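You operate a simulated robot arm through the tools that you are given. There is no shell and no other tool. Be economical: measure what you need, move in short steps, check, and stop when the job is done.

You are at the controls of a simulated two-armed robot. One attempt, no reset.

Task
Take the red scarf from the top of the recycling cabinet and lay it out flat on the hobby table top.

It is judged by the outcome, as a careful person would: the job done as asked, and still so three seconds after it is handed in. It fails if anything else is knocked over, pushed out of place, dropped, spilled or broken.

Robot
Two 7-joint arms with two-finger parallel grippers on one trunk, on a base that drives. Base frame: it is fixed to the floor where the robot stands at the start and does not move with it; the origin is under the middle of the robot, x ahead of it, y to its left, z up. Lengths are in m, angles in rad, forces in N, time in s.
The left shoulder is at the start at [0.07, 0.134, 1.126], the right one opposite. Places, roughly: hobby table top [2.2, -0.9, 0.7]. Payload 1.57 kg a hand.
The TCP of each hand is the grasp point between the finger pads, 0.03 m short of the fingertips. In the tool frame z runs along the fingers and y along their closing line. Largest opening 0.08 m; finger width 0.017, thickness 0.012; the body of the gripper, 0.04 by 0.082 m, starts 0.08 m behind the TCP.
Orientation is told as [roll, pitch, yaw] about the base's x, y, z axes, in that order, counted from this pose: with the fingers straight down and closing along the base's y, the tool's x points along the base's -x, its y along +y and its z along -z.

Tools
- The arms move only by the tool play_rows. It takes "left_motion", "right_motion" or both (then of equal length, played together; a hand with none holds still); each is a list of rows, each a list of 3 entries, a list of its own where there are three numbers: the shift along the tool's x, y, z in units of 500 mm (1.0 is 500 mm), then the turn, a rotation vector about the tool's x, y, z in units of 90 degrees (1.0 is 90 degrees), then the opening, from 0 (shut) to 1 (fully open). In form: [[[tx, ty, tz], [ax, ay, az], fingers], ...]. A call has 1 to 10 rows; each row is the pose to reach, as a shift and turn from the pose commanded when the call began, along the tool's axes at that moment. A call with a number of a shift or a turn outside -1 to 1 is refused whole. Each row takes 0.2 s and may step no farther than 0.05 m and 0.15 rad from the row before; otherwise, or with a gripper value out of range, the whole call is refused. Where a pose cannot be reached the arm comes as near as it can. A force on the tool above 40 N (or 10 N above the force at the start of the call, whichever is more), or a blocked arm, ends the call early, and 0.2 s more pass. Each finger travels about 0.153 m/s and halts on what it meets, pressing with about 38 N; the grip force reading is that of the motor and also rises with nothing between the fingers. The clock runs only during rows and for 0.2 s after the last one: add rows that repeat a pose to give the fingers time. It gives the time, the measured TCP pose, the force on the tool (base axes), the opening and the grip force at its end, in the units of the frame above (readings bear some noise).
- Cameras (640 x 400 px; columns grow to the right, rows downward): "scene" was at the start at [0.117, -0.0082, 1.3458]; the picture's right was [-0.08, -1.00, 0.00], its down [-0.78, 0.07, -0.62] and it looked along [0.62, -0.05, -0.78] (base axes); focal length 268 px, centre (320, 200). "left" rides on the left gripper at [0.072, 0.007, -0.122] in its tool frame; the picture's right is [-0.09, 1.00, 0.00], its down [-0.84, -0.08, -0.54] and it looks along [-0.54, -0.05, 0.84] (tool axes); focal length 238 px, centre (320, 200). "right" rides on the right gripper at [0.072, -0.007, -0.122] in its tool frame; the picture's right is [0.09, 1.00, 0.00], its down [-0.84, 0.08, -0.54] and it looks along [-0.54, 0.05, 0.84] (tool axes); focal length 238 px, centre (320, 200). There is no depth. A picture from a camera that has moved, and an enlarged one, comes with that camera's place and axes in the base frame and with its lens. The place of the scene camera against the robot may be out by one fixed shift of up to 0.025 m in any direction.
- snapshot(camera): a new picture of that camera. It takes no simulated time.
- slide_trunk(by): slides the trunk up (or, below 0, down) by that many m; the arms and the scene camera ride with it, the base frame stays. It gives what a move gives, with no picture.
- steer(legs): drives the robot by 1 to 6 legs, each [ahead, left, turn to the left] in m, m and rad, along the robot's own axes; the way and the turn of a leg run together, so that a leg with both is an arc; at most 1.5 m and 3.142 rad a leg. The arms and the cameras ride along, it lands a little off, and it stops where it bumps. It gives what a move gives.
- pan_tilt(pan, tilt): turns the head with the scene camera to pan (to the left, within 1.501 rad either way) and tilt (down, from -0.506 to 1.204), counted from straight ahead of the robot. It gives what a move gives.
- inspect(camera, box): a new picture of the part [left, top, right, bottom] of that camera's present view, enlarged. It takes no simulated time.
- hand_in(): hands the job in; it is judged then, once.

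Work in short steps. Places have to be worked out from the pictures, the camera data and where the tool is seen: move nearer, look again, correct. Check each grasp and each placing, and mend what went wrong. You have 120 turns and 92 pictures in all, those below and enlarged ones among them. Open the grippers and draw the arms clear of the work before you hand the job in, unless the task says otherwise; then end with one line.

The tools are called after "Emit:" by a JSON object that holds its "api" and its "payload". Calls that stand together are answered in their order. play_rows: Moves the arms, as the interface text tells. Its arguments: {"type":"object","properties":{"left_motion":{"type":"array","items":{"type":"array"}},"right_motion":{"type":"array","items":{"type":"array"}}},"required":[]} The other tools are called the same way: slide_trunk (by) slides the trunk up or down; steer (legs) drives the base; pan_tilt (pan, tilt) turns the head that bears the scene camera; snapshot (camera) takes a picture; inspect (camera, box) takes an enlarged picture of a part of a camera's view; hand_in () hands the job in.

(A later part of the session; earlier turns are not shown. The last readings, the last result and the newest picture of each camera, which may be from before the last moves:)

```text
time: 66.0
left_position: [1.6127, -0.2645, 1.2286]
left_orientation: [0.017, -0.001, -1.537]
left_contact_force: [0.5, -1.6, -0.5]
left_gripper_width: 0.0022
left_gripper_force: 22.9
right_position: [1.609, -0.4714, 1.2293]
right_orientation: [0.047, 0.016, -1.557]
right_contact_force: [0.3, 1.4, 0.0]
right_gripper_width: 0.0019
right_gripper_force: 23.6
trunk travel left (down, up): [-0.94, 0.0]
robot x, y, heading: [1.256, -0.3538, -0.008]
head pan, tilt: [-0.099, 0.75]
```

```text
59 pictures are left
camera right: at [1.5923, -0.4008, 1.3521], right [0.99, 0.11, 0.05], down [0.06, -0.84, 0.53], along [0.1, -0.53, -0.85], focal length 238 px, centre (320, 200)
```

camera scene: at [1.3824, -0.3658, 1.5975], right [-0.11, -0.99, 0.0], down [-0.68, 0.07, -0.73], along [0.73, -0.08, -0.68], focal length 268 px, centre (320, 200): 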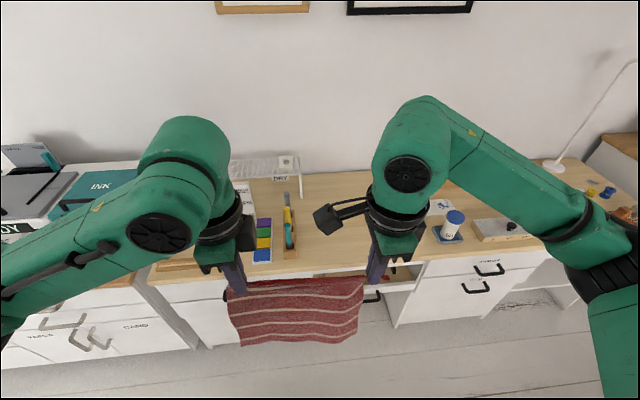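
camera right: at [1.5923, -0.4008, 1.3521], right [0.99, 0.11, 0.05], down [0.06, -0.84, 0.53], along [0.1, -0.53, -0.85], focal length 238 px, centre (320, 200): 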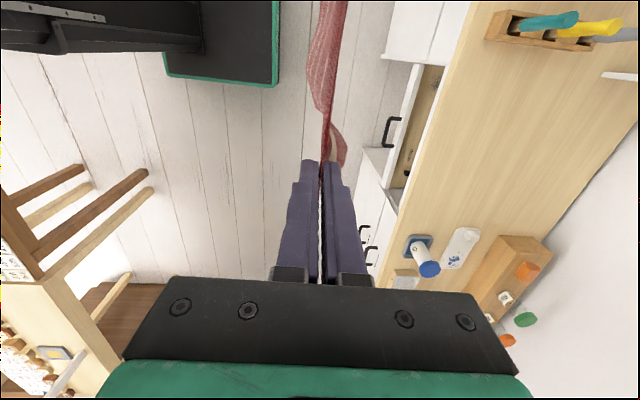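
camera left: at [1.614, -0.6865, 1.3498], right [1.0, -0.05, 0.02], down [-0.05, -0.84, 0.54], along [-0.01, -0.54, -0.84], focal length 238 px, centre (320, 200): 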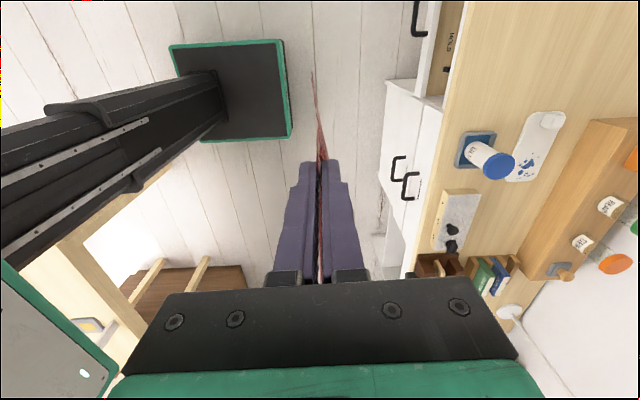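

The free zone on the table runs y −0.35 to −0.89 and x 1.92 to 2.42, at z≈0.76. I'll centre on y≈−0.617 and drive forward to x≈1.58, so the scarf hangs above the table front.

Emit:
{"api": "steer", "payload": {"legs": [[0, -0.25, 0.007], [0.3, 0, 0]]}}

Emit:
{"api": "pan_tilt", "payload": {"pan": 0, "tilt": 0.85}}

Emit:
{"api": "snapshot", "payload": {"camera": "scene"}}

Emit:
{"api": "snapshot", "payload": {"camera": "left"}}

```text
time: 69.5
left_position: [1.9131, -0.5101, 1.2299]
left_orientation: [0.02, -0.001, -1.527]
left_contact_force: [-0.3, -1.0, -0.2]
left_gripper_width: 0.0021
left_gripper_force: 23.8
right_position: [1.9106, -0.7159, 1.2293]
right_orientation: [0.051, 0.016, -1.548]
right_contact_force: [-0.8, 1.4, -0.7]
right_gripper_width: 0.0025
right_gripper_force: 23.8
trunk travel left (down, up): [-0.94, 0.0]
robot x, y, heading: [1.5591, -0.6039, 0.003]
head pan, tilt: [-0.099, 0.75]
```

```text
time: 70.1
left_position: [1.916, -0.51, 1.2302]
left_orientation: [0.017, 0.0, -1.527]
left_contact_force: [0.1, -1.4, 0.0]
left_gripper_width: 0.0021
left_gripper_force: 23.6
right_position: [1.9114, -0.7172, 1.2301]
right_orientation: [0.049, 0.014, -1.546]
right_contact_force: [0.1, 1.5, 0.0]
right_gripper_width: 0.002
right_gripper_force: 23.8
trunk travel left (down, up): [-0.94, 0.0]
robot x, y, heading: [1.561, -0.6049, -0.003]
head pan, tilt: [0.0, 0.85]
```

```text
58 pictures are left
camera scene: at [1.6805, -0.6049, 1.5896], right [0.0, -1.0, 0.0], down [-0.75, 0.0, -0.66], along [0.66, 0.0, -0.75], focal length 268 px, centre (320, 200)
```

scene: 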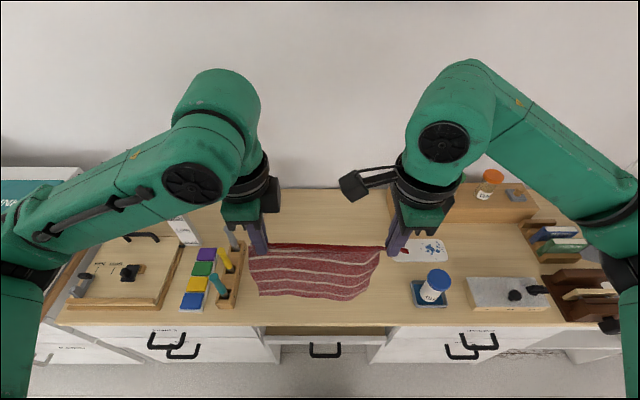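

```text
57 pictures are left
camera left: at [1.9179, -0.4385, 1.3501], right [1.0, -0.05, 0.02], down [-0.05, -0.84, 0.54], along [-0.01, -0.54, -0.84], focal length 238 px, centre (320, 200)
```

left: 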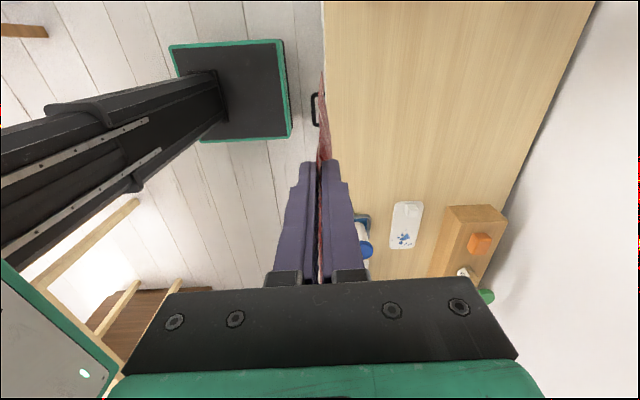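

Everything lines up: scarf y −0.49…−0.74, between the tool rack at −0.365 and the jar coaster at −0.884. I'll creep 7 cm closer, then stretch both arms forward together.

Emit:
{"api": "steer", "payload": {"legs": [[0.07, 0, 0]]}}

Emit:
{"api": "play_rows", "payload": {"left_motion": [[[-0.003, 0.06, 0], [0, 0, 0], 0], [[-0.005, 0.12, 0], [0, 0, 0], 0], [[-0.008, 0.18, 0], [0, 0, 0], 0], [[-0.01, 0.24, 0], [0, 0, 0], 0], [[-0.013, 0.3, 0], [0, 0, 0], 0], [[-0.016, 0.36, 0], [0, 0, 0], 0], [[-0.018, 0.42, 0], [0, 0, 0], 0]], "right_motion": [[[-0.001, 0.06, 0], [0, 0, 0], 0], [[-0.003, 0.12, 0], [0, 0, 0], 0], [[-0.004, 0.18, 0], [0, 0, 0], 0], [[-0.006, 0.24, 0], [0, 0, 0], 0], [[-0.007, 0.3, 0], [0, 0, 0], 0], [[-0.008, 0.36, 0], [0, 0, 0], 0], [[-0.01, 0.42, 0], [0, 0, 0], 0]]}}

Emit:
{"api": "snapshot", "payload": {"camera": "scene"}}

```text
time: 71.1
left_position: [1.9781, -0.5113, 1.2314]
left_orientation: [0.026, 0.0, -1.525]
left_contact_force: [-0.8, -2.2, 0.2]
left_gripper_width: 0.0021
left_gripper_force: 23.7
right_position: [1.9753, -0.7146, 1.2319]
right_orientation: [0.057, 0.017, -1.546]
right_contact_force: [0.1, 1.7, -0.5]
right_gripper_width: 0.0018
right_gripper_force: 23.3
trunk travel left (down, up): [-0.94, 0.0]
robot x, y, heading: [1.6292, -0.6008, 0.001]
head pan, tilt: [0.0, 0.85]
```

```text
time: 72.7
left_position: [2.2006, -0.5084, 1.2329]
left_orientation: [0.016, 0.001, -1.526]
left_contact_force: [-0.5, -2.6, 0.4]
left_gripper_width: 0.0022
left_gripper_force: 23.9
right_position: [2.1964, -0.7141, 1.2361]
right_orientation: [0.046, 0.017, -1.546]
right_contact_force: [0.3, 1.2, -0.2]
right_gripper_width: 0.0021
right_gripper_force: 23.6
trunk travel left (down, up): [-0.94, 0.0]
robot x, y, heading: [1.6338, -0.6027, -0.002]
head pan, tilt: [0.0, 0.85]
```

```text
56 pictures are left
camera scene: at [1.756, -0.6045, 1.5891], right [0.0, -1.0, 0.0], down [-0.75, 0.0, -0.66], along [0.66, 0.0, -0.75], focal length 268 px, centre (320, 200)
```

scene: 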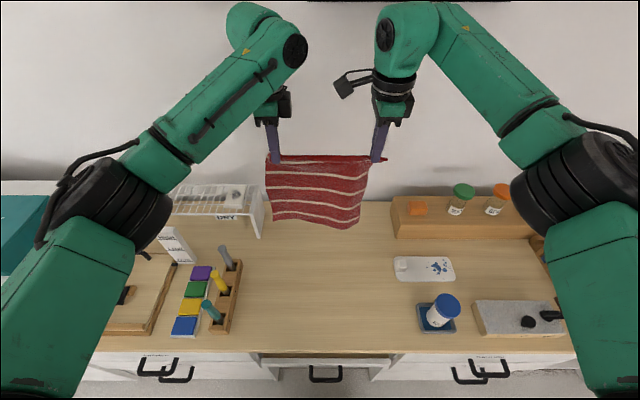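

Reach is good at x=2.20, with a clear space below. I'll extend 8.5 cm more, then lower until the hem just touches.

Emit:
{"api": "play_rows", "payload": {"left_motion": [[[-0.002, 0.06, 0], [0, 0, 0], 0], [[-0.005, 0.12, 0], [0, 0, 0], 0], [[-0.008, 0.17, 0], [0, 0, 0], 0], [[-0.008, 0.17, 0.05], [0, 0, 0], 0], [[-0.008, 0.17, 0.1], [0, 0, 0], 0], [[-0.008, 0.17, 0.15], [0, 0, 0], 0]], "right_motion": [[[-0.001, 0.06, 0], [0, 0, 0], 0], [[-0.003, 0.12, 0], [0, 0, 0], 0], [[-0.004, 0.17, 0], [0, 0, 0], 0], [[-0.004, 0.17, 0.05], [0, 0, 0], 0], [[-0.004, 0.17, 0.1], [0, 0, 0], 0], [[-0.004, 0.17, 0.15], [0, 0, 0], 0]]}}

Emit:
{"api": "snapshot", "payload": {"camera": "scene"}}

Emit:
{"api": "snapshot", "payload": {"camera": "left"}}

```text
time: 74.1
left_position: [2.2415, -0.5059, 1.1668]
left_orientation: [0.017, 0.002, -1.523]
left_contact_force: [0.3, -3.5, -0.5]
left_gripper_width: 0.0018
left_gripper_force: 23.7
left hand out of reach, approached as far as the arm can: row 2, 3, 4, 5, 6
right_position: [2.2444, -0.7175, 1.1705]
right_orientation: [0.049, 0.013, -1.547]
right_contact_force: [0.2, 3.4, 0.7]
right_gripper_width: 0.0017
right_gripper_force: 23.3
right hand out of reach, approached as far as the arm can: row 2, 3, 4, 5, 6
trunk travel left (down, up): [-0.94, 0.0]
robot x, y, heading: [1.6339, -0.6022, 0.001]
head pan, tilt: [0.0, 0.85]
```

```text
55 pictures are left
camera scene: at [1.7524, -0.6042, 1.5896], right [0.0, -1.0, 0.0], down [-0.75, 0.0, -0.66], along [0.66, 0.0, -0.75], focal length 268 px, centre (320, 200)
```

scene: 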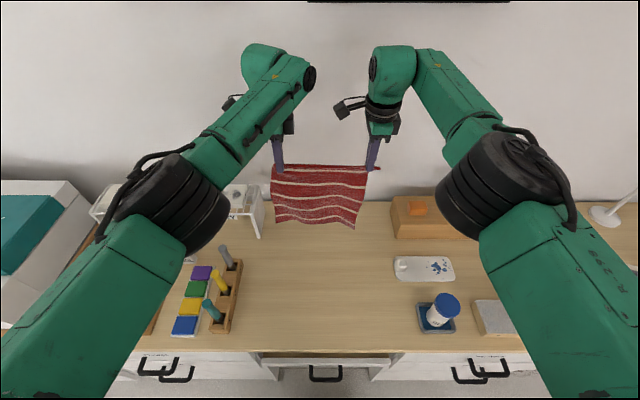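

```text
54 pictures are left
camera left: at [2.2442, -0.4334, 1.2887], right [1.0, -0.04, 0.02], down [-0.05, -0.84, 0.54], along [-0.01, -0.54, -0.84], focal length 238 px, centre (320, 200)
```

left: 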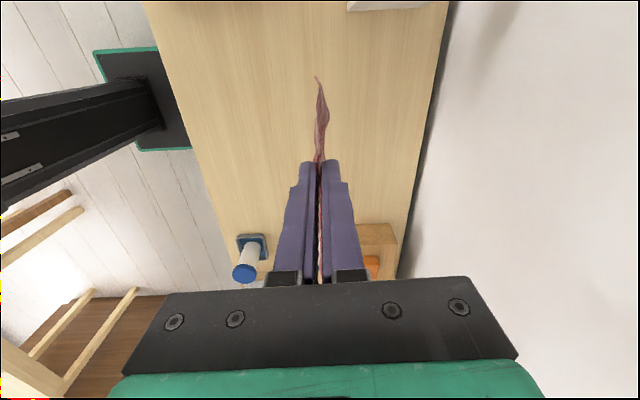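

The arms are at full stretch at x≈2.243. I'll creep the base 4 cm closer to gain room, then continue lowering.

Emit:
{"api": "steer", "payload": {"legs": [[0.04, 0, 0]]}}

Emit:
{"api": "play_rows", "payload": {"left_motion": [[[0, 0, 0.02], [0, 0, 0], 0], [[0, 0, 0.04], [0, 0, 0], 0], [[0, 0, 0.06], [0, 0, 0], 0], [[0, 0, 0.06], [0, 0, 0], 0]], "right_motion": [[[0, 0, 0.02], [0, 0, 0], 0], [[0, 0, 0.04], [0, 0, 0], 0], [[0, 0, 0.06], [0, 0, 0], 0], [[0, 0, 0.06], [0, 0, 0], 0]]}}

Emit:
{"api": "snapshot", "payload": {"camera": "scene"}}

Emit:
{"api": "snapshot", "payload": {"camera": "left"}}

```text
time: 75.0
left_position: [2.274, -0.5076, 1.1734]
left_orientation: [0.027, 0.0, -1.526]
left_contact_force: [-1.0, -1.6, 0.0]
left_gripper_width: 0.0024
left_gripper_force: 24.3
right_position: [2.2763, -0.7184, 1.1739]
right_orientation: [0.054, 0.017, -1.546]
right_contact_force: [-1.0, 0.8, -0.4]
right_gripper_width: 0.0021
right_gripper_force: 23.6
trunk travel left (down, up): [-0.94, 0.0]
robot x, y, heading: [1.6733, -0.6018, -0.001]
head pan, tilt: [0.0, 0.85]
```

```text
time: 76.0
left_position: [2.2847, -0.5066, 1.1372]
left_orientation: [0.016, 0.0, -1.524]
left_contact_force: [0.8, -0.4, -0.4]
left_gripper_width: 0.0023
left_gripper_force: 23.6
right_position: [2.2869, -0.7162, 1.1373]
right_orientation: [0.047, 0.016, -1.546]
right_contact_force: [0.9, 0.8, -0.7]
right_gripper_width: 0.0019
right_gripper_force: 23.2
trunk travel left (down, up): [-0.94, 0.0]
robot x, y, heading: [1.6742, -0.6043, -0.001]
head pan, tilt: [0.0, 0.85]
```

```text
53 pictures are left
camera scene: at [1.7952, -0.6042, 1.5892], right [0.0, -1.0, 0.0], down [-0.75, 0.0, -0.66], along [0.66, 0.0, -0.75], focal length 268 px, centre (320, 200)
```

scene: 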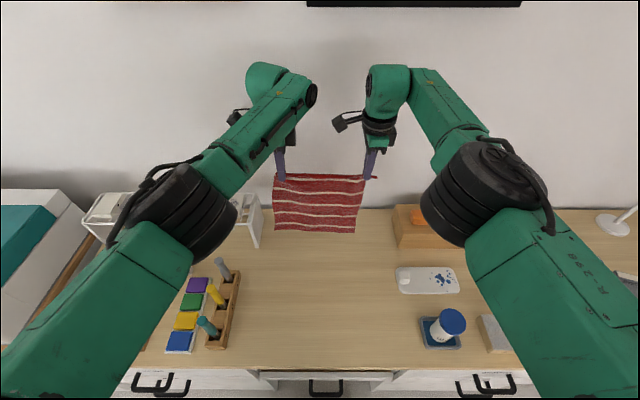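

```text
52 pictures are left
camera left: at [2.2866, -0.4349, 1.258], right [1.0, -0.05, 0.02], down [-0.05, -0.84, 0.54], along [-0.01, -0.54, -0.84], focal length 238 px, centre (320, 200)
```

left: 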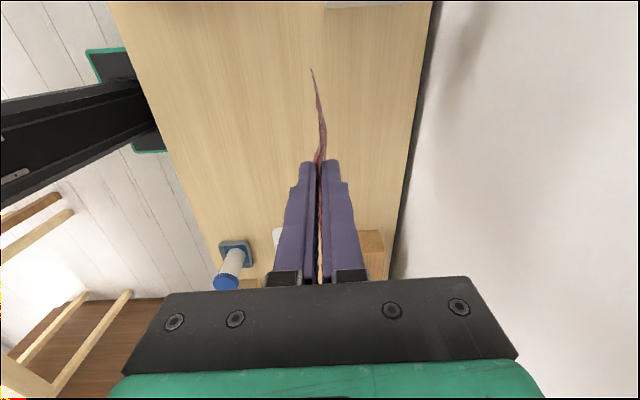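

The hem is just above the table at x≈2.286. Next I'll lower and draw back gradually so the scarf lays down from its far hem toward me, and check halfway.

Emit:
{"api": "play_rows", "payload": {"left_motion": [[[0, 0, 0.04], [0, 0, 0], 0], [[0, -0.01, 0.08], [0, 0, 0], 0], [[0.001, -0.03, 0.12], [0, 0, 0], 0], [[0.003, -0.06, 0.16], [0, 0, 0], 0], [[0.004, -0.09, 0.2], [0, 0, 0], 0], [[0.006, -0.13, 0.235], [0, 0, 0], 0], [[0.008, -0.17, 0.27], [0, 0, 0], 0], [[0.009, -0.21, 0.305], [0, 0, 0], 0], [[0.011, -0.25, 0.34], [0, 0, 0], 0], [[0.013, -0.29, 0.375], [0, 0, 0], 0]], "right_motion": [[[0, 0, 0.04], [0, 0, 0], 0], [[0, -0.01, 0.08], [0, 0, 0], 0], [[0.001, -0.03, 0.12], [0, 0, 0], 0], [[0.002, -0.06, 0.16], [0, 0, 0], 0], [[0.002, -0.09, 0.2], [0, 0, 0], 0], [[0.003, -0.13, 0.235], [0, 0, 0], 0], [[0.004, -0.17, 0.27], [0, 0, 0], 0], [[0.005, -0.21, 0.305], [0, 0, 0], 0], [[0.006, -0.25, 0.34], [0, 0, 0], 0], [[0.007, -0.29, 0.375], [0, 0, 0], 0]]}}

Emit:
{"api": "snapshot", "payload": {"camera": "scene"}}

Emit:
{"api": "snapshot", "payload": {"camera": "left"}}

```text
time: 78.2
left_position: [2.1386, -0.5065, 0.9492]
left_orientation: [0.02, 0.0, -1.524]
left_contact_force: [0.1, 0.3, 0.2]
left_gripper_width: 0.002
left_gripper_force: 24.0
right_position: [2.148, -0.7129, 0.9447]
right_orientation: [0.047, 0.016, -1.547]
right_contact_force: [-0.4, -0.1, 1.0]
right_gripper_width: 0.0022
right_gripper_force: 23.8
right hand out of reach, approached as far as the arm can: row 1
trunk travel left (down, up): [-0.94, 0.0]
robot x, y, heading: [1.6748, -0.6032, 0.004]
head pan, tilt: [0.0, 0.85]
```

```text
51 pictures are left
camera scene: at [1.791, -0.6042, 1.5897], right [0.0, -1.0, 0.0], down [-0.75, 0.0, -0.66], along [0.66, 0.0, -0.75], focal length 268 px, centre (320, 200)
```

scene: 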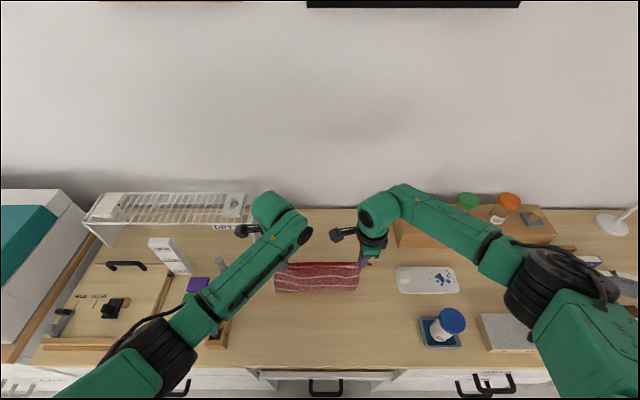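

```text
50 pictures are left
camera left: at [2.1412, -0.4348, 1.07], right [1.0, -0.05, 0.02], down [-0.05, -0.84, 0.54], along [-0.01, -0.54, -0.84], focal length 238 px, centre (320, 200)
```

left: 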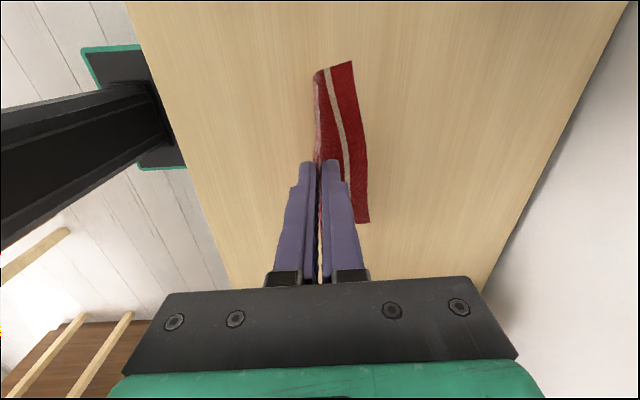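

The hem slid back to x≈2.2 while landing, so laying it toward me would run off the front edge. I'll lift again and do the opposite: land the hem near the front, then carry the held edge forward to x≈2.28 while the trunk lowers.

Emit:
{"api": "play_rows", "payload": {"left_motion": [[[0, 0, -0.08], [0, 0, 0], 0], [[0, 0, -0.16], [0, 0, 0], 0], [[0.003, -0.06, -0.23], [0, 0, 0], 0], [[0.006, -0.13, -0.29], [0, 0, 0], 0], [[0.009, -0.2, -0.34], [0, 0, 0], 0], [[0.012, -0.27, -0.38], [0, 0, 0], 0], [[0.014, -0.32, -0.38], [0, 0, 0], 0], [[0.014, -0.32, -0.38], [0, 0, 0], 0]], "right_motion": [[[0, 0, -0.08], [0, 0, 0], 0], [[0, 0, -0.16], [0, 0, 0], 0], [[0.001, -0.06, -0.23], [0, 0, 0], 0], [[0.003, -0.13, -0.29], [0, 0, 0], 0], [[0.005, -0.2, -0.34], [0, 0, 0], 0], [[0.006, -0.28, -0.385], [0, 0, 0], 0], [[0.007, -0.337, -0.39], [0, 0, 0], 0], [[0.007, -0.337, -0.39], [0, 0, 0], 0]]}}

Emit:
{"api": "snapshot", "payload": {"camera": "scene"}}

Emit:
{"api": "snapshot", "payload": {"camera": "left"}}

```text
time: 80.0
left_position: [2.0011, -0.507, 1.1357]
left_orientation: [0.016, 0.001, -1.524]
left_contact_force: [-0.5, -2.5, -0.5]
left_gripper_width: 0.0018
left_gripper_force: 23.8
left hand out of reach, approached as far as the arm can: row 7, 8
right_position: [1.9733, -0.7159, 1.1317]
right_orientation: [0.046, 0.015, -1.546]
right_contact_force: [0.4, 2.6, 0.1]
right_gripper_width: 0.0021
right_gripper_force: 23.3
trunk travel left (down, up): [-0.94, 0.0]
robot x, y, heading: [1.672, -0.5998, 0.003]
head pan, tilt: [0.0, 0.85]
```

```text
49 pictures are left
camera scene: at [1.7941, -0.6041, 1.5894], right [0.0, -1.0, 0.0], down [-0.75, 0.0, -0.66], along [0.66, 0.0, -0.75], focal length 268 px, centre (320, 200)
```

scene: 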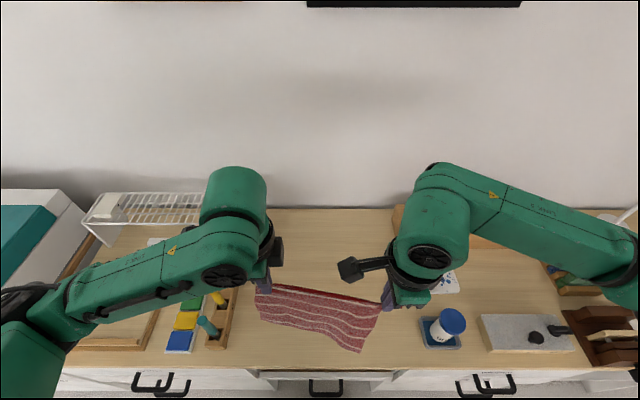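

```text
48 pictures are left
camera left: at [2.0044, -0.4343, 1.2563], right [1.0, -0.05, 0.02], down [-0.05, -0.84, 0.54], along [-0.01, -0.54, -0.84], focal length 238 px, centre (320, 200)
```

left: 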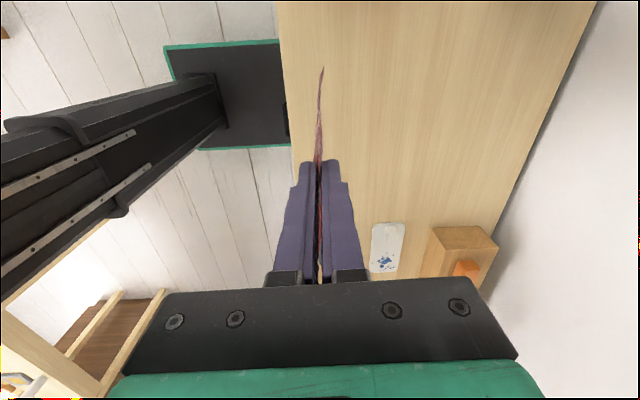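

The scarf hangs straight over the front of the table. I'll align the right hand with the left and lay forward: down first for hem contact, then diagonally forward and down.

Emit:
{"api": "play_rows", "payload": {"left_motion": [[[0, 0, 0.03], [0, 0, 0], 0], [[0, 0, 0.065], [0, 0, 0], 0], [[-0.001, 0.02, 0.1], [0, 0, 0], 0], [[-0.003, 0.06, 0.14], [0, 0, 0], 0], [[-0.004, 0.1, 0.18], [0, 0, 0], 0], [[-0.007, 0.15, 0.22], [0, 0, 0], 0], [[-0.009, 0.2, 0.26], [0, 0, 0], 0], [[-0.011, 0.255, 0.3], [0, 0, 0], 0], [[-0.014, 0.31, 0.345], [0, 0, 0], 0], [[-0.016, 0.36, 0.39], [0, 0, 0], 0]], "right_motion": [[[0, 0.03, 0.025], [0, 0, 0], 0], [[-0.001, 0.054, 0.057], [0, 0, 0], 0], [[-0.002, 0.074, 0.092], [0, 0, 0], 0], [[-0.003, 0.114, 0.132], [0, 0, 0], 0], [[-0.004, 0.154, 0.172], [0, 0, 0], 0], [[-0.005, 0.204, 0.212], [0, 0, 0], 0], [[-0.006, 0.254, 0.252], [0, 0, 0], 0], [[-0.007, 0.309, 0.292], [0, 0, 0], 0], [[-0.008, 0.364, 0.337], [0, 0, 0], 0], [[-0.01, 0.414, 0.382], [0, 0, 0], 0]]}}

Emit:
{"api": "snapshot", "payload": {"camera": "scene"}}

Emit:
{"api": "snapshot", "payload": {"camera": "left"}}

```text
time: 82.2
left_position: [2.1871, -0.5061, 0.9423]
left_orientation: [0.016, 0.0, -1.526]
left_contact_force: [0.3, -0.1, -0.4]
left_gripper_width: 0.0019
left_gripper_force: 23.5
right_position: [2.1891, -0.7132, 0.951]
right_orientation: [0.047, 0.015, -1.545]
right_contact_force: [0.2, 1.2, 0.5]
right_gripper_width: 0.0019
right_gripper_force: 24.0
trunk travel left (down, up): [-0.94, 0.0]
robot x, y, heading: [1.6744, -0.6045, 0.006]
head pan, tilt: [0.0, 0.85]
```

```text
47 pictures are left
camera scene: at [1.7956, -0.6041, 1.5893], right [0.0, -1.0, 0.0], down [-0.75, 0.0, -0.66], along [0.66, 0.0, -0.75], focal length 268 px, centre (320, 200)
```

scene: 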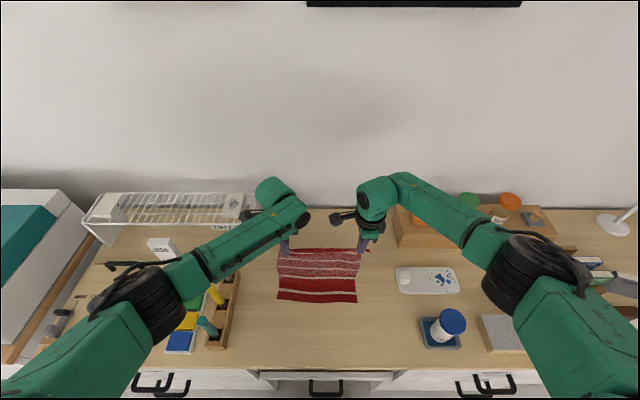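

```text
46 pictures are left
camera left: at [2.1893, -0.4336, 1.0637], right [1.0, -0.05, 0.02], down [-0.05, -0.84, 0.54], along [-0.01, -0.54, -0.84], focal length 238 px, centre (320, 200)
```

left: 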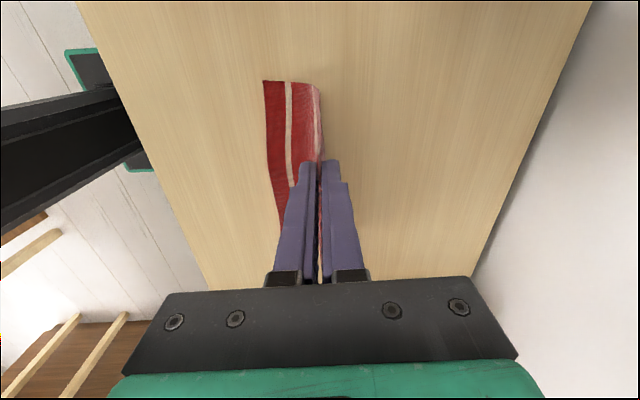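

The scarf is shorter than I'd assumed (about 0.25 m below the grip), so the hem touched later than planned. Laying toward me then fits after all: I'll lift, extend to x≈2.285, and let the hem settle just above the table.

Emit:
{"api": "play_rows", "payload": {"left_motion": [[[0, 0, -0.08], [0, 0, 0], 0], [[0, 0, -0.16], [0, 0, 0], 0], [[0, 0, -0.25], [0, 0, 0], 0], [[-0.003, 0.06, -0.25], [0, 0, 0], 0], [[-0.005, 0.12, -0.25], [0, 0, 0], 0], [[-0.007, 0.16, -0.25], [0, 0, 0], 0], [[-0.008, 0.19, -0.25], [0, 0, 0], 0], [[-0.008, 0.19, -0.24], [0, 0, 0], 0], [[-0.008, 0.19, -0.22], [0, 0, 0], 0], [[-0.008, 0.19, -0.2], [0, 0, 0], 0]], "right_motion": [[[0, 0, -0.08], [0, 0, 0], 0], [[0, 0, -0.16], [0, 0, 0], 0], [[0, 0, -0.24], [0, 0, 0], 0], [[-0.001, 0.06, -0.24], [0, 0, 0], 0], [[-0.003, 0.12, -0.24], [0, 0, 0], 0], [[-0.004, 0.16, -0.24], [0, 0, 0], 0], [[-0.004, 0.19, -0.24], [0, 0, 0], 0], [[-0.004, 0.19, -0.23], [0, 0, 0], 0], [[-0.004, 0.19, -0.21], [0, 0, 0], 0], [[-0.004, 0.19, -0.19], [0, 0, 0], 0]]}}

Emit:
{"api": "snapshot", "payload": {"camera": "left"}}

```text
time: 84.4
left_position: [2.2745, -0.5052, 1.0463]
left_orientation: [0.016, 0.001, -1.526]
left_contact_force: [0.0, -2.9, -0.1]
left_gripper_width: 0.002
left_gripper_force: 23.8
left hand out of reach, approached as far as the arm can: row 10
right_position: [2.277, -0.7167, 1.0596]
right_orientation: [0.049, 0.016, -1.546]
right_contact_force: [-0.2, 2.0, -0.4]
right_gripper_width: 0.0021
right_gripper_force: 23.1
right hand out of reach, approached as far as the arm can: row 10
trunk travel left (down, up): [-0.94, 0.0]
robot x, y, heading: [1.6747, -0.6016, 0.002]
head pan, tilt: [0.0, 0.85]
```

```text
45 pictures are left
camera left: at [2.2767, -0.4327, 1.168], right [1.0, -0.05, 0.02], down [-0.05, -0.84, 0.54], along [-0.01, -0.54, -0.84], focal length 238 px, centre (320, 200)
```

left: 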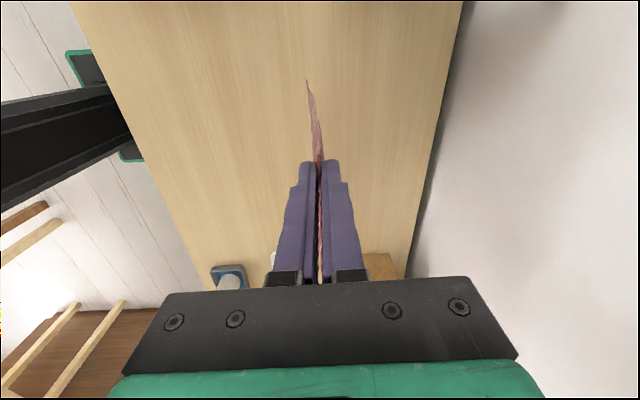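

The hem hangs just above the table. I'll lay it back and down slowly, keeping the hands inside the cloth's arc.

Emit:
{"api": "play_rows", "payload": {"left_motion": [[[0, -0.01, 0.02], [0, 0, 0], 0], [[0.001, -0.03, 0.04], [0, 0, 0], 0], [[0.003, -0.06, 0.07], [0, 0, 0], 0], [[0.004, -0.1, 0.11], [0, 0, 0], 0], [[0.006, -0.14, 0.155], [0, 0, 0], 0], [[0.008, -0.18, 0.2], [0, 0, 0], 0], [[0.01, -0.22, 0.245], [0, 0, 0], 0], [[0.012, -0.27, 0.29], [0, 0, 0], 0], [[0.014, -0.32, 0.335], [0, 0, 0], 0], [[0.016, -0.36, 0.375], [0, 0, 0], 0]], "right_motion": [[[0, -0.01, 0.03], [0, 0, 0], 0], [[0.001, -0.03, 0.06], [0, 0, 0], 0], [[0.001, -0.06, 0.095], [0, 0, 0], 0], [[0.002, -0.1, 0.137], [0, 0, 0], 0], [[0.003, -0.14, 0.182], [0, 0, 0], 0], [[0.004, -0.18, 0.227], [0, 0, 0], 0], [[0.005, -0.22, 0.272], [0, 0, 0], 0], [[0.006, -0.27, 0.317], [0, 0, 0], 0], [[0.007, -0.32, 0.362], [0, 0, 0], 0], [[0.008, -0.36, 0.402], [0, 0, 0], 0]]}}

Emit:
{"api": "snapshot", "payload": {"camera": "left"}}

Emit:
{"api": "snapshot", "payload": {"camera": "scene"}}

```text
time: 86.6
left_position: [2.0972, -0.5044, 0.8569]
left_orientation: [0.02, 0.0, -1.525]
left_contact_force: [0.2, -1.5, 0.4]
left_gripper_width: 0.0019
left_gripper_force: 23.6
right_position: [2.1067, -0.7147, 0.8512]
right_orientation: [0.048, 0.014, -1.547]
right_contact_force: [-0.2, 0.0, -0.8]
right_gripper_width: 0.0021
right_gripper_force: 23.7
trunk travel left (down, up): [-0.94, 0.0]
robot x, y, heading: [1.6695, -0.6018, 0.005]
head pan, tilt: [0.0, 0.85]
```

```text
44 pictures are left
camera left: at [2.0991, -0.4331, 0.9776], right [1.0, -0.05, 0.02], down [-0.05, -0.84, 0.54], along [-0.01, -0.54, -0.84], focal length 238 px, centre (320, 200)
```

left: 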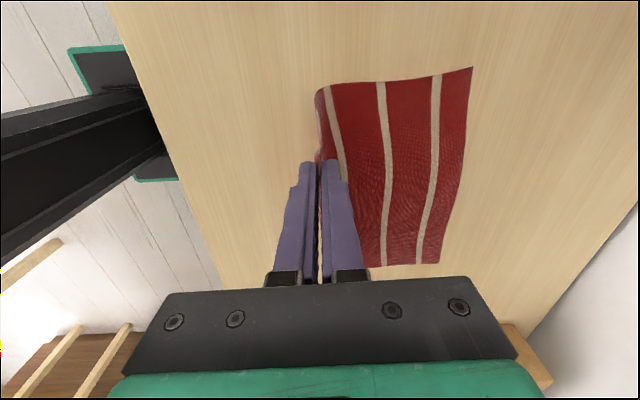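

```text
43 pictures are left
camera scene: at [1.7915, -0.6043, 1.5897], right [0.0, -1.0, 0.0], down [-0.75, 0.0, -0.66], along [0.66, 0.0, -0.75], focal length 268 px, centre (320, 200)
```

scene: 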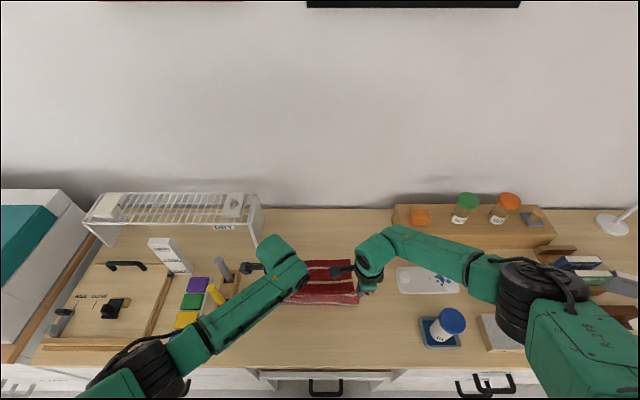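

It's laying flat very well. Before going lower, I'll check the left forearm's clearance to the tool-rack handles.

Emit:
{"api": "inspect", "payload": {"camera": "scene", "box": [150, 220, 390, 370]}}

```text
2.67 times, centred on (270, 295) of scene
camera zoom: at [1.7915, -0.6043, 1.5897], right [0.0, -1.0, 0.0], down [-0.75, 0.0, -0.66], along [0.66, 0.0, -0.75], focal length 714 px, centre (453, -53)
```

zoom: 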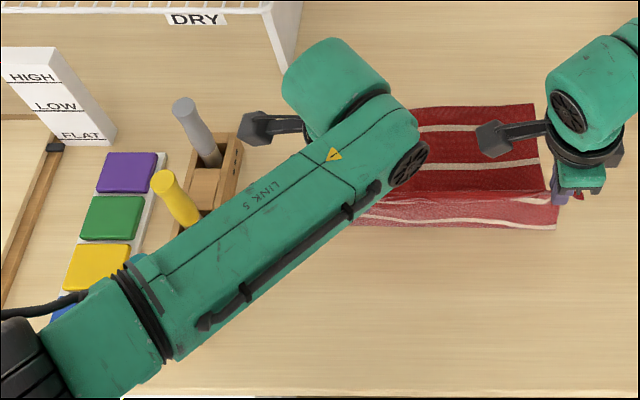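

The forearm is roughly level at z≈1.05, with handle tops near 0.92, so there's room. I'll finish the lay: back to x≈2.0 and down to just above contact.

Emit:
{"api": "play_rows", "payload": {"left_motion": [[[0.002, -0.04, 0.01], [0, 0, 0], 0], [[0.003, -0.08, 0.025], [0, 0, 0], 0], [[0.005, -0.11, 0.045], [0, 0, 0], 0], [[0.006, -0.14, 0.065], [0, 0, 0], 0], [[0.007, -0.16, 0.08], [0, 0, 0], 0], [[0.008, -0.175, 0.09], [0, 0, 0], 0], [[0.008, -0.18, 0.1], [0, 0, 0], 0]], "right_motion": [[[0.001, -0.045, 0.01], [0, 0, 0], 0], [[0.002, -0.09, 0.02], [0, 0, 0], 0], [[0.003, -0.125, 0.037], [0, 0, 0], 0], [[0.003, -0.16, 0.055], [0, 0, 0], 0], [[0.004, -0.18, 0.068], [0, 0, 0], 0], [[0.004, -0.195, 0.078], [0, 0, 0], 0], [[0.004, -0.2, 0.088], [0, 0, 0], 0]]}}

Emit:
{"api": "snapshot", "payload": {"camera": "left"}}

Emit:
{"api": "snapshot", "payload": {"camera": "scene"}}

```text
time: 88.2
left_position: [2.0069, -0.5048, 0.8033]
left_orientation: [0.016, -0.001, -1.527]
left_contact_force: [0.8, -0.5, -0.4]
left_gripper_width: 0.002
left_gripper_force: 23.6
right_position: [2.0083, -0.7133, 0.8026]
right_orientation: [0.049, 0.015, -1.545]
right_contact_force: [-0.5, 0.1, 0.2]
right_gripper_width: 0.0022
right_gripper_force: 23.7
trunk travel left (down, up): [-0.94, 0.0]
robot x, y, heading: [1.6708, -0.6002, -0.001]
head pan, tilt: [0.0, 0.85]
```

```text
41 pictures are left
camera left: at [2.0099, -0.4329, 0.9249], right [1.0, -0.05, 0.02], down [-0.05, -0.84, 0.54], along [-0.01, -0.54, -0.84], focal length 238 px, centre (320, 200)
```

left: 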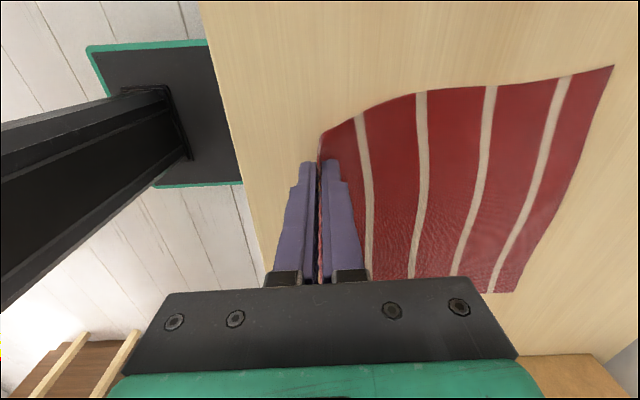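

```text
40 pictures are left
camera scene: at [1.7925, -0.6044, 1.5895], right [0.0, -1.0, 0.0], down [-0.75, 0.0, -0.66], along [0.66, 0.0, -0.75], focal length 268 px, centre (320, 200)
```

scene: 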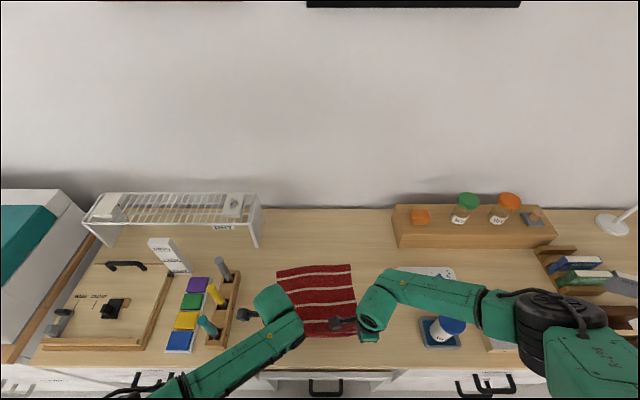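

The scarf is almost entirely flat. I'll lower the last few mm to contact with a tiny pull to tension it, then open slightly.

Emit:
{"api": "play_rows", "payload": {"left_motion": [[[0, -0.01, 0.008], [0, 0, 0], 0], [[0.001, -0.016, 0.014], [0, 0, 0], 0], [[0.001, -0.016, 0.014], [0, 0, 0], 0.1], [[0.001, -0.016, 0.014], [0, 0, 0], 0.2], [[0.001, -0.016, 0.014], [0, 0, 0], 0.25]], "right_motion": [[[0, -0.01, 0.007], [0, 0, 0], 0], [[0.001, -0.018, 0.013], [0, 0, 0], 0], [[0.001, -0.018, 0.013], [0, 0, 0], 0.1], [[0.001, -0.018, 0.013], [0, 0, 0], 0.2], [[0.001, -0.018, 0.013], [0, 0, 0], 0.25]]}}

Emit:
{"api": "snapshot", "payload": {"camera": "left"}}

Emit:
{"api": "snapshot", "payload": {"camera": "right"}}

```text
time: 89.4
left_position: [2.0006, -0.5045, 0.7967]
left_orientation: [0.016, 0.0, -1.526]
left_contact_force: [0.6, 0.7, 0.2]
left_gripper_width: 0.0199
left_gripper_force: 0.0
right_position: [2.0002, -0.7135, 0.7941]
right_orientation: [0.049, 0.016, -1.546]
right_contact_force: [-0.1, 0.2, 0.5]
right_gripper_width: 0.0199
right_gripper_force: 0.1
trunk travel left (down, up): [-0.94, 0.0]
robot x, y, heading: [1.6734, -0.6031, 0.006]
head pan, tilt: [0.0, 0.85]
```

```text
39 pictures are left
camera left: at [2.0025, -0.433, 0.9175], right [1.0, -0.05, 0.02], down [-0.05, -0.84, 0.54], along [-0.01, -0.54, -0.84], focal length 238 px, centre (320, 200)
```

left: 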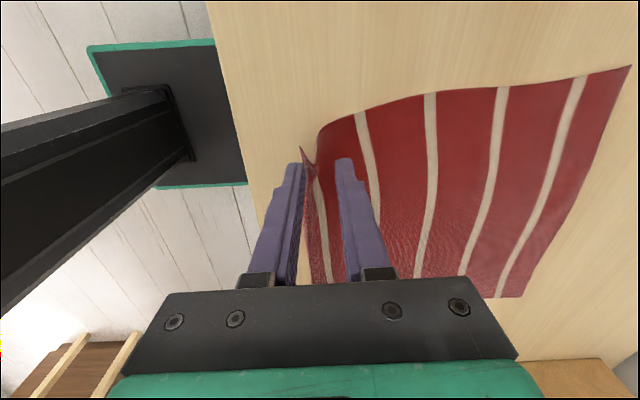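

```text
38 pictures are left
camera right: at [1.9841, -0.6432, 0.918], right [0.99, 0.12, 0.05], down [0.07, -0.84, 0.53], along [0.1, -0.52, -0.85], focal length 238 px, centre (320, 200)
```

right: 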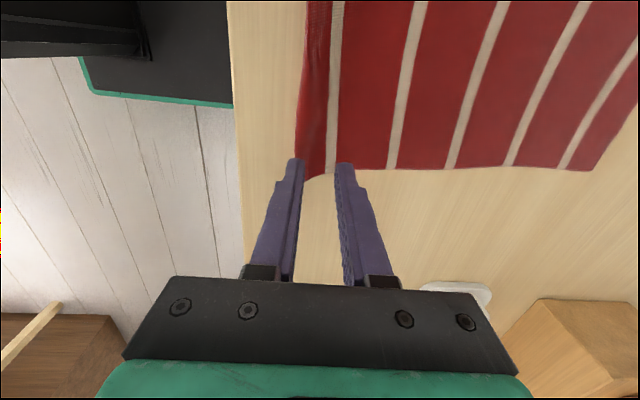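

The edge was released and leans toward my side, against the outer fingers. I'll back the outer fingers away while opening so the flap lies down, then lift straight up.

Emit:
{"api": "play_rows", "payload": {"left_motion": [[[0, -0.013, -0.006], [0, 0, 0], 0.4], [[0.001, -0.026, -0.006], [0, 0, 0], 0.55], [[0.002, -0.04, -0.006], [0, 0, 0], 0.7], [[0.002, -0.04, -0.006], [0, 0, 0], 0.75], [[0.002, -0.04, -0.05], [0, 0, 0], 0.75], [[0.002, -0.04, -0.12], [0, 0, 0], 0.75], [[0.002, -0.04, -0.2], [0, 0, 0], 0.75]], "right_motion": [[[0, -0.013, -0.006], [0, 0, 0], 0.4], [[0.001, -0.026, -0.006], [0, 0, 0], 0.55], [[0.002, -0.04, -0.006], [0, 0, 0], 0.7], [[0.002, -0.04, -0.006], [0, 0, 0], 0.75], [[0.002, -0.04, -0.05], [0, 0, 0], 0.75], [[0.002, -0.04, -0.12], [0, 0, 0], 0.75], [[0.002, -0.04, -0.2], [0, 0, 0], 0.75]]}}

Emit:
{"api": "snapshot", "payload": {"camera": "left"}}

Emit:
{"api": "snapshot", "payload": {"camera": "right"}}

Emit:
{"api": "snapshot", "payload": {"camera": "scene"}}

```text
time: 91.0
left_position: [1.979, -0.5043, 0.8997]
left_orientation: [0.017, 0.0, -1.523]
left_contact_force: [-1.0, 0.1, 0.5]
left_gripper_width: 0.0601
left_gripper_force: 0.1
right_position: [1.976, -0.7155, 0.8938]
right_orientation: [0.046, 0.014, -1.546]
right_contact_force: [0.4, -0.1, -0.4]
right_gripper_width: 0.0603
right_gripper_force: 0.0
trunk travel left (down, up): [-0.94, 0.0]
robot x, y, heading: [1.6738, -0.6043, 0.003]
head pan, tilt: [0.0, 0.85]
```

```text
37 pictures are left
camera left: at [1.9812, -0.4321, 1.0198], right [1.0, -0.05, 0.02], down [-0.05, -0.84, 0.54], along [-0.01, -0.54, -0.84], focal length 238 px, centre (320, 200)
```

left: 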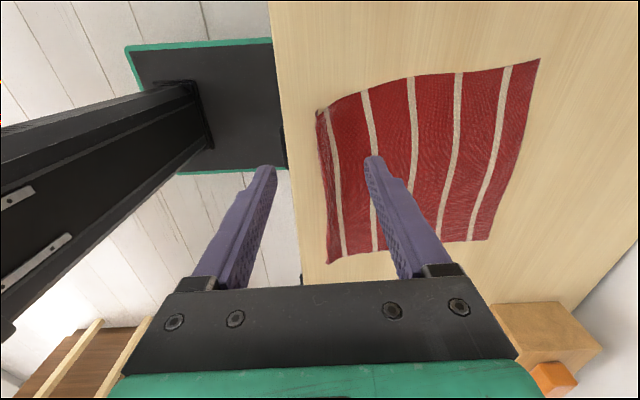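

```text
36 pictures are left
camera right: at [1.96, -0.6466, 1.0175], right [0.99, 0.12, 0.05], down [0.07, -0.84, 0.53], along [0.1, -0.52, -0.84], focal length 238 px, centre (320, 200)
```

right: 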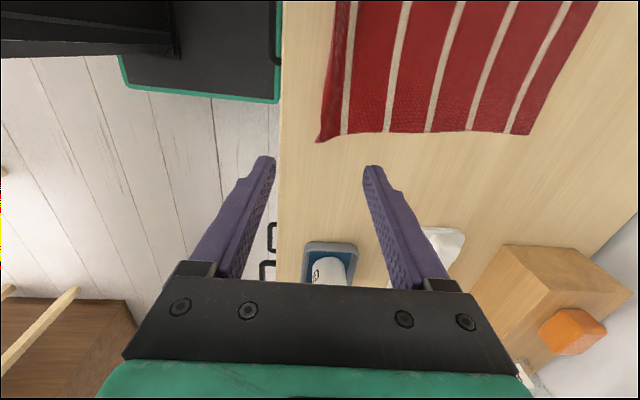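

```text
35 pictures are left
camera scene: at [1.7917, -0.6044, 1.5895], right [0.0, -1.0, 0.0], down [-0.75, 0.0, -0.66], along [0.66, 0.0, -0.75], focal length 268 px, centre (320, 200)
```

scene: 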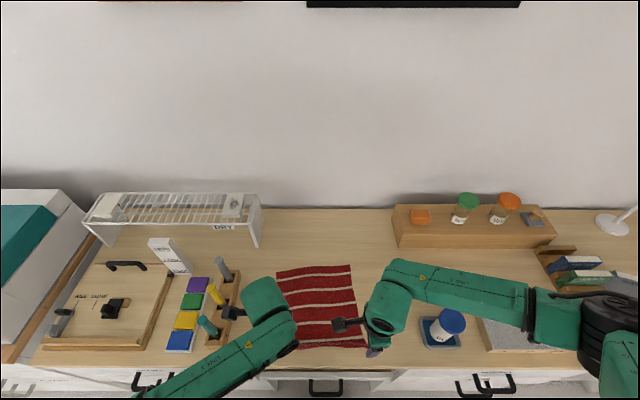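

The scarf lies flat on the table. I'll raise both arms clear, back the base off a little, and check the result.

Emit:
{"api": "play_rows", "payload": {"left_motion": [[[0, 0, -0.08], [0, 0, 0], 0.75], [[0, 0, -0.16], [0, 0, 0], 0.75], [[0, 0, -0.24], [0, 0, 0], 0.75], [[0, 0, -0.32], [0, 0, 0], 0.75], [[0, 0.04, -0.4], [0, 0, 0], 0.75], [[0, 0.06, -0.48], [0, 0, 0], 0.75]], "right_motion": [[[0, 0, -0.08], [0, 0, 0], 0.75], [[0, 0, -0.16], [0, 0, 0], 0.75], [[0, 0, -0.24], [0, 0, 0], 0.75], [[0, 0, -0.32], [0, 0, 0], 0.75], [[0, 0.04, -0.4], [0, 0, 0], 0.75], [[0, 0.06, -0.48], [0, 0, 0], 0.75]]}}

Emit:
{"api": "steer", "payload": {"legs": [[-0.3, 0, 0]]}}

Emit:
{"api": "snapshot", "payload": {"camera": "scene"}}

```text
time: 92.4
left_position: [2.0077, -0.5059, 1.1369]
left_orientation: [0.017, 0.002, -1.524]
left_contact_force: [-0.2, 0.4, -0.2]
left_gripper_width: 0.0599
left_gripper_force: 0.0
right_position: [1.9961, -0.7167, 1.1359]
right_orientation: [0.046, 0.014, -1.547]
right_contact_force: [0.8, -0.8, -0.1]
right_gripper_width: 0.0599
right_gripper_force: 0.1
trunk travel left (down, up): [-0.94, 0.0]
robot x, y, heading: [1.6724, -0.6072, 0.005]
head pan, tilt: [0.0, 0.85]
```

```text
time: 94.5
left_position: [1.709, -0.5072, 1.1372]
left_orientation: [0.015, 0.0, -1.516]
left_contact_force: [0.4, -0.1, -0.4]
left_gripper_width: 0.0603
left_gripper_force: 0.0
right_position: [1.698, -0.7174, 1.1355]
right_orientation: [0.045, 0.014, -1.539]
right_contact_force: [-0.3, 0.3, -0.6]
right_gripper_width: 0.0599
right_gripper_force: 0.0
trunk travel left (down, up): [-0.94, 0.0]
robot x, y, heading: [1.3697, -0.6059, 0.014]
head pan, tilt: [0.0, 0.85]
```

```text
34 pictures are left
camera scene: at [1.4957, -0.6057, 1.5892], right [0.01, -1.0, 0.0], down [-0.75, -0.01, -0.66], along [0.66, 0.01, -0.75], focal length 268 px, centre (320, 200)
```

scene: 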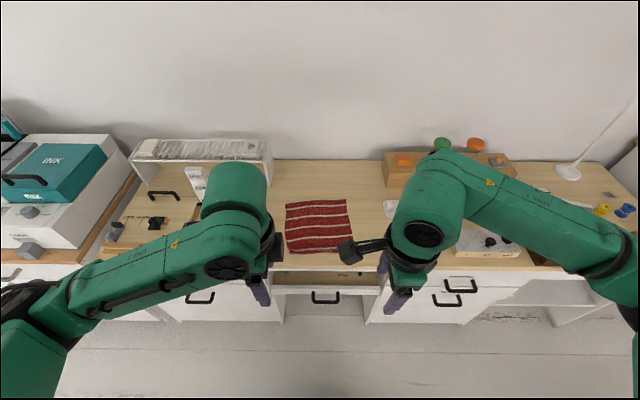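

The arms are clear. I'll zoom in to check flatness at the near edge.

Emit:
{"api": "inspect", "payload": {"camera": "scene", "box": [260, 180, 380, 275]}}

```text
4.21 times, centred on (320, 228) of scene
camera zoom: at [1.4957, -0.6057, 1.5892], right [0.01, -1.0, 0.0], down [-0.75, -0.01, -0.66], along [0.66, 0.01, -0.75], focal length 1127 px, centre (320, 84)
```

zoom: 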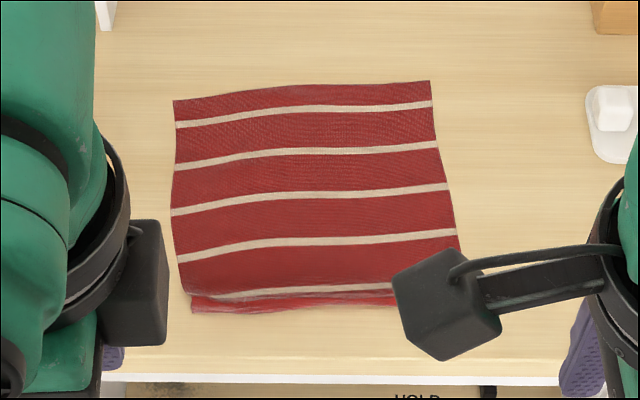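

The near strip still shows a low ridge where the fingers pinched it. I'll drive back in and look closely with the hand cameras before smoothing it.

Emit:
{"api": "steer", "payload": {"legs": [[0.27, 0, -0.012]]}}

Emit:
{"api": "inspect", "payload": {"camera": "left", "box": [260, 0, 560, 260]}}

Emit:
{"api": "inspect", "payload": {"camera": "scene", "box": [240, 240, 400, 370]}}

```text
time: 96.4
left_position: [1.9728, -0.5078, 1.1383]
left_orientation: [0.018, 0.001, -1.53]
left_contact_force: [0.0, -0.2, 0.4]
left_gripper_width: 0.0603
left_gripper_force: 0.1
right_position: [1.9578, -0.7196, 1.1364]
right_orientation: [0.052, 0.015, -1.551]
right_contact_force: [0.4, -0.3, -0.1]
right_gripper_width: 0.0598
right_gripper_force: 0.1
trunk travel left (down, up): [-0.94, 0.0]
robot x, y, heading: [1.6382, -0.6022, 0.003]
head pan, tilt: [0.0, 0.85]
```

```text
1.54 times, centred on (410, 130) of left
camera zoom: at [1.9748, -0.4362, 1.2587], right [1.0, -0.05, 0.02], down [-0.05, -0.84, 0.54], along [-0.01, -0.54, -0.84], focal length 367 px, centre (182, 308)
```

zoom: 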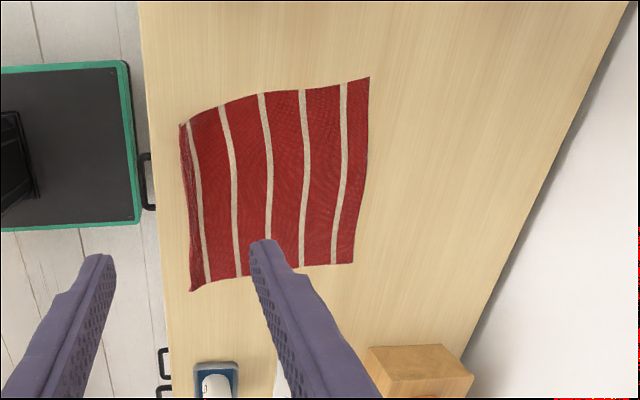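

```text
3.08 times, centred on (320, 305) of scene
camera zoom: at [1.7559, -0.6056, 1.5898], right [0.0, -1.0, 0.0], down [-0.75, 0.0, -0.66], along [0.66, 0.0, -0.75], focal length 824 px, centre (320, -123)
```

zoom: 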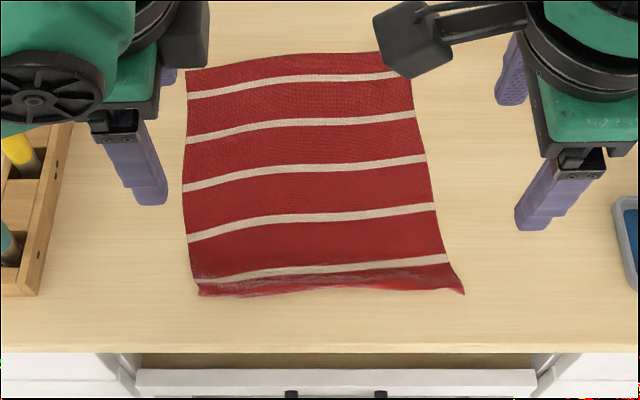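

Only a slight crease remains along the near edge. I'll close the fingers, come down just inside the crease with both hands, then stroke gently toward the front to smooth it.

Emit:
{"api": "play_rows", "payload": {"left_motion": [[[-0.005, 0.02, 0.08], [0, 0, 0], 0.5], [[-0.01, 0.04, 0.16], [0, 0, 0], 0.2], [[-0.02, 0.063, 0.24], [0, 0, 0], 0], [[-0.027, 0.063, 0.32], [0, 0, 0], 0], [[-0.027, 0.063, 0.4], [0, 0, 0], 0], [[-0.027, 0.063, 0.48], [0, 0, 0], 0], [[-0.027, 0.063, 0.56], [0, 0, 0], 0], [[-0.027, 0.063, 0.63], [0, 0, 0], 0]], "right_motion": [[[0.02, 0.03, 0.08], [0, 0, 0], 0.5], [[0.04, 0.06, 0.16], [0, 0, 0], 0.2], [[0.058, 0.095, 0.24], [0, 0, 0], 0], [[0.058, 0.095, 0.32], [0, 0, 0], 0], [[0.058, 0.095, 0.4], [0, 0, 0], 0], [[0.058, 0.095, 0.48], [0, 0, 0], 0], [[0.058, 0.095, 0.56], [0, 0, 0], 0], [[0.058, 0.095, 0.626], [0, 0, 0], 0]]}}

Emit:
{"api": "snapshot", "payload": {"camera": "left"}}

Emit:
{"api": "snapshot", "payload": {"camera": "right"}}

```text
time: 98.2
left_position: [2.0112, -0.5214, 0.8205]
left_orientation: [0.019, 0.0, -1.531]
left_contact_force: [-0.1, -0.3, -0.1]
left_gripper_width: 0.0
left_gripper_force: 21.5
right_position: [2.0224, -0.6835, 0.8243]
right_orientation: [0.05, 0.015, -1.55]
right_contact_force: [-0.3, 0.0, -1.3]
right_gripper_width: 0.0001
right_gripper_force: 21.4
trunk travel left (down, up): [-0.94, 0.0]
robot x, y, heading: [1.6363, -0.6064, -0.011]
head pan, tilt: [0.0, 0.85]
```

```text
30 pictures are left
camera left: at [2.0141, -0.4491, 0.9416], right [1.0, -0.05, 0.02], down [-0.05, -0.84, 0.54], along [-0.01, -0.54, -0.84], focal length 238 px, centre (320, 200)
```

left: 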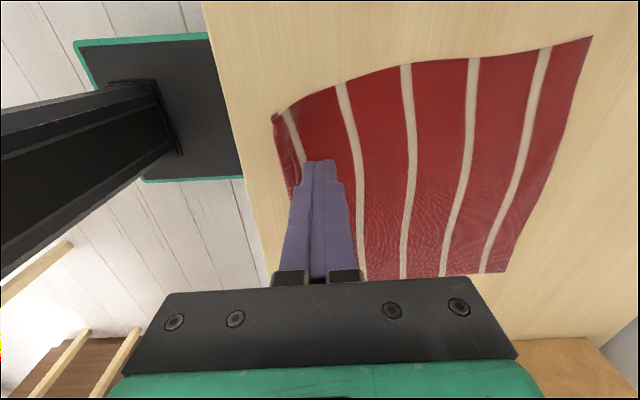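

```text
29 pictures are left
camera right: at [2.007, -0.6139, 0.9472], right [0.99, 0.11, 0.05], down [0.07, -0.84, 0.53], along [0.1, -0.52, -0.85], focal length 238 px, centre (320, 200)
```

right: 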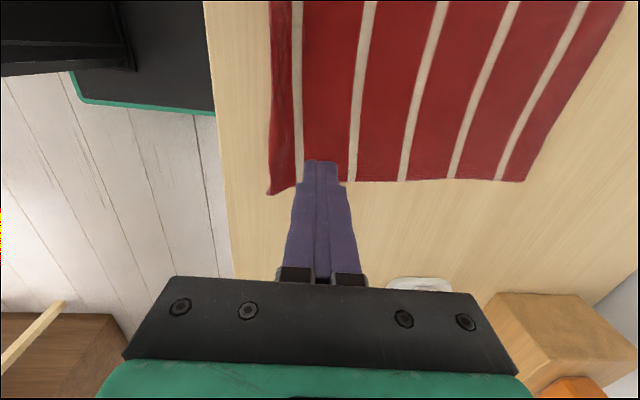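

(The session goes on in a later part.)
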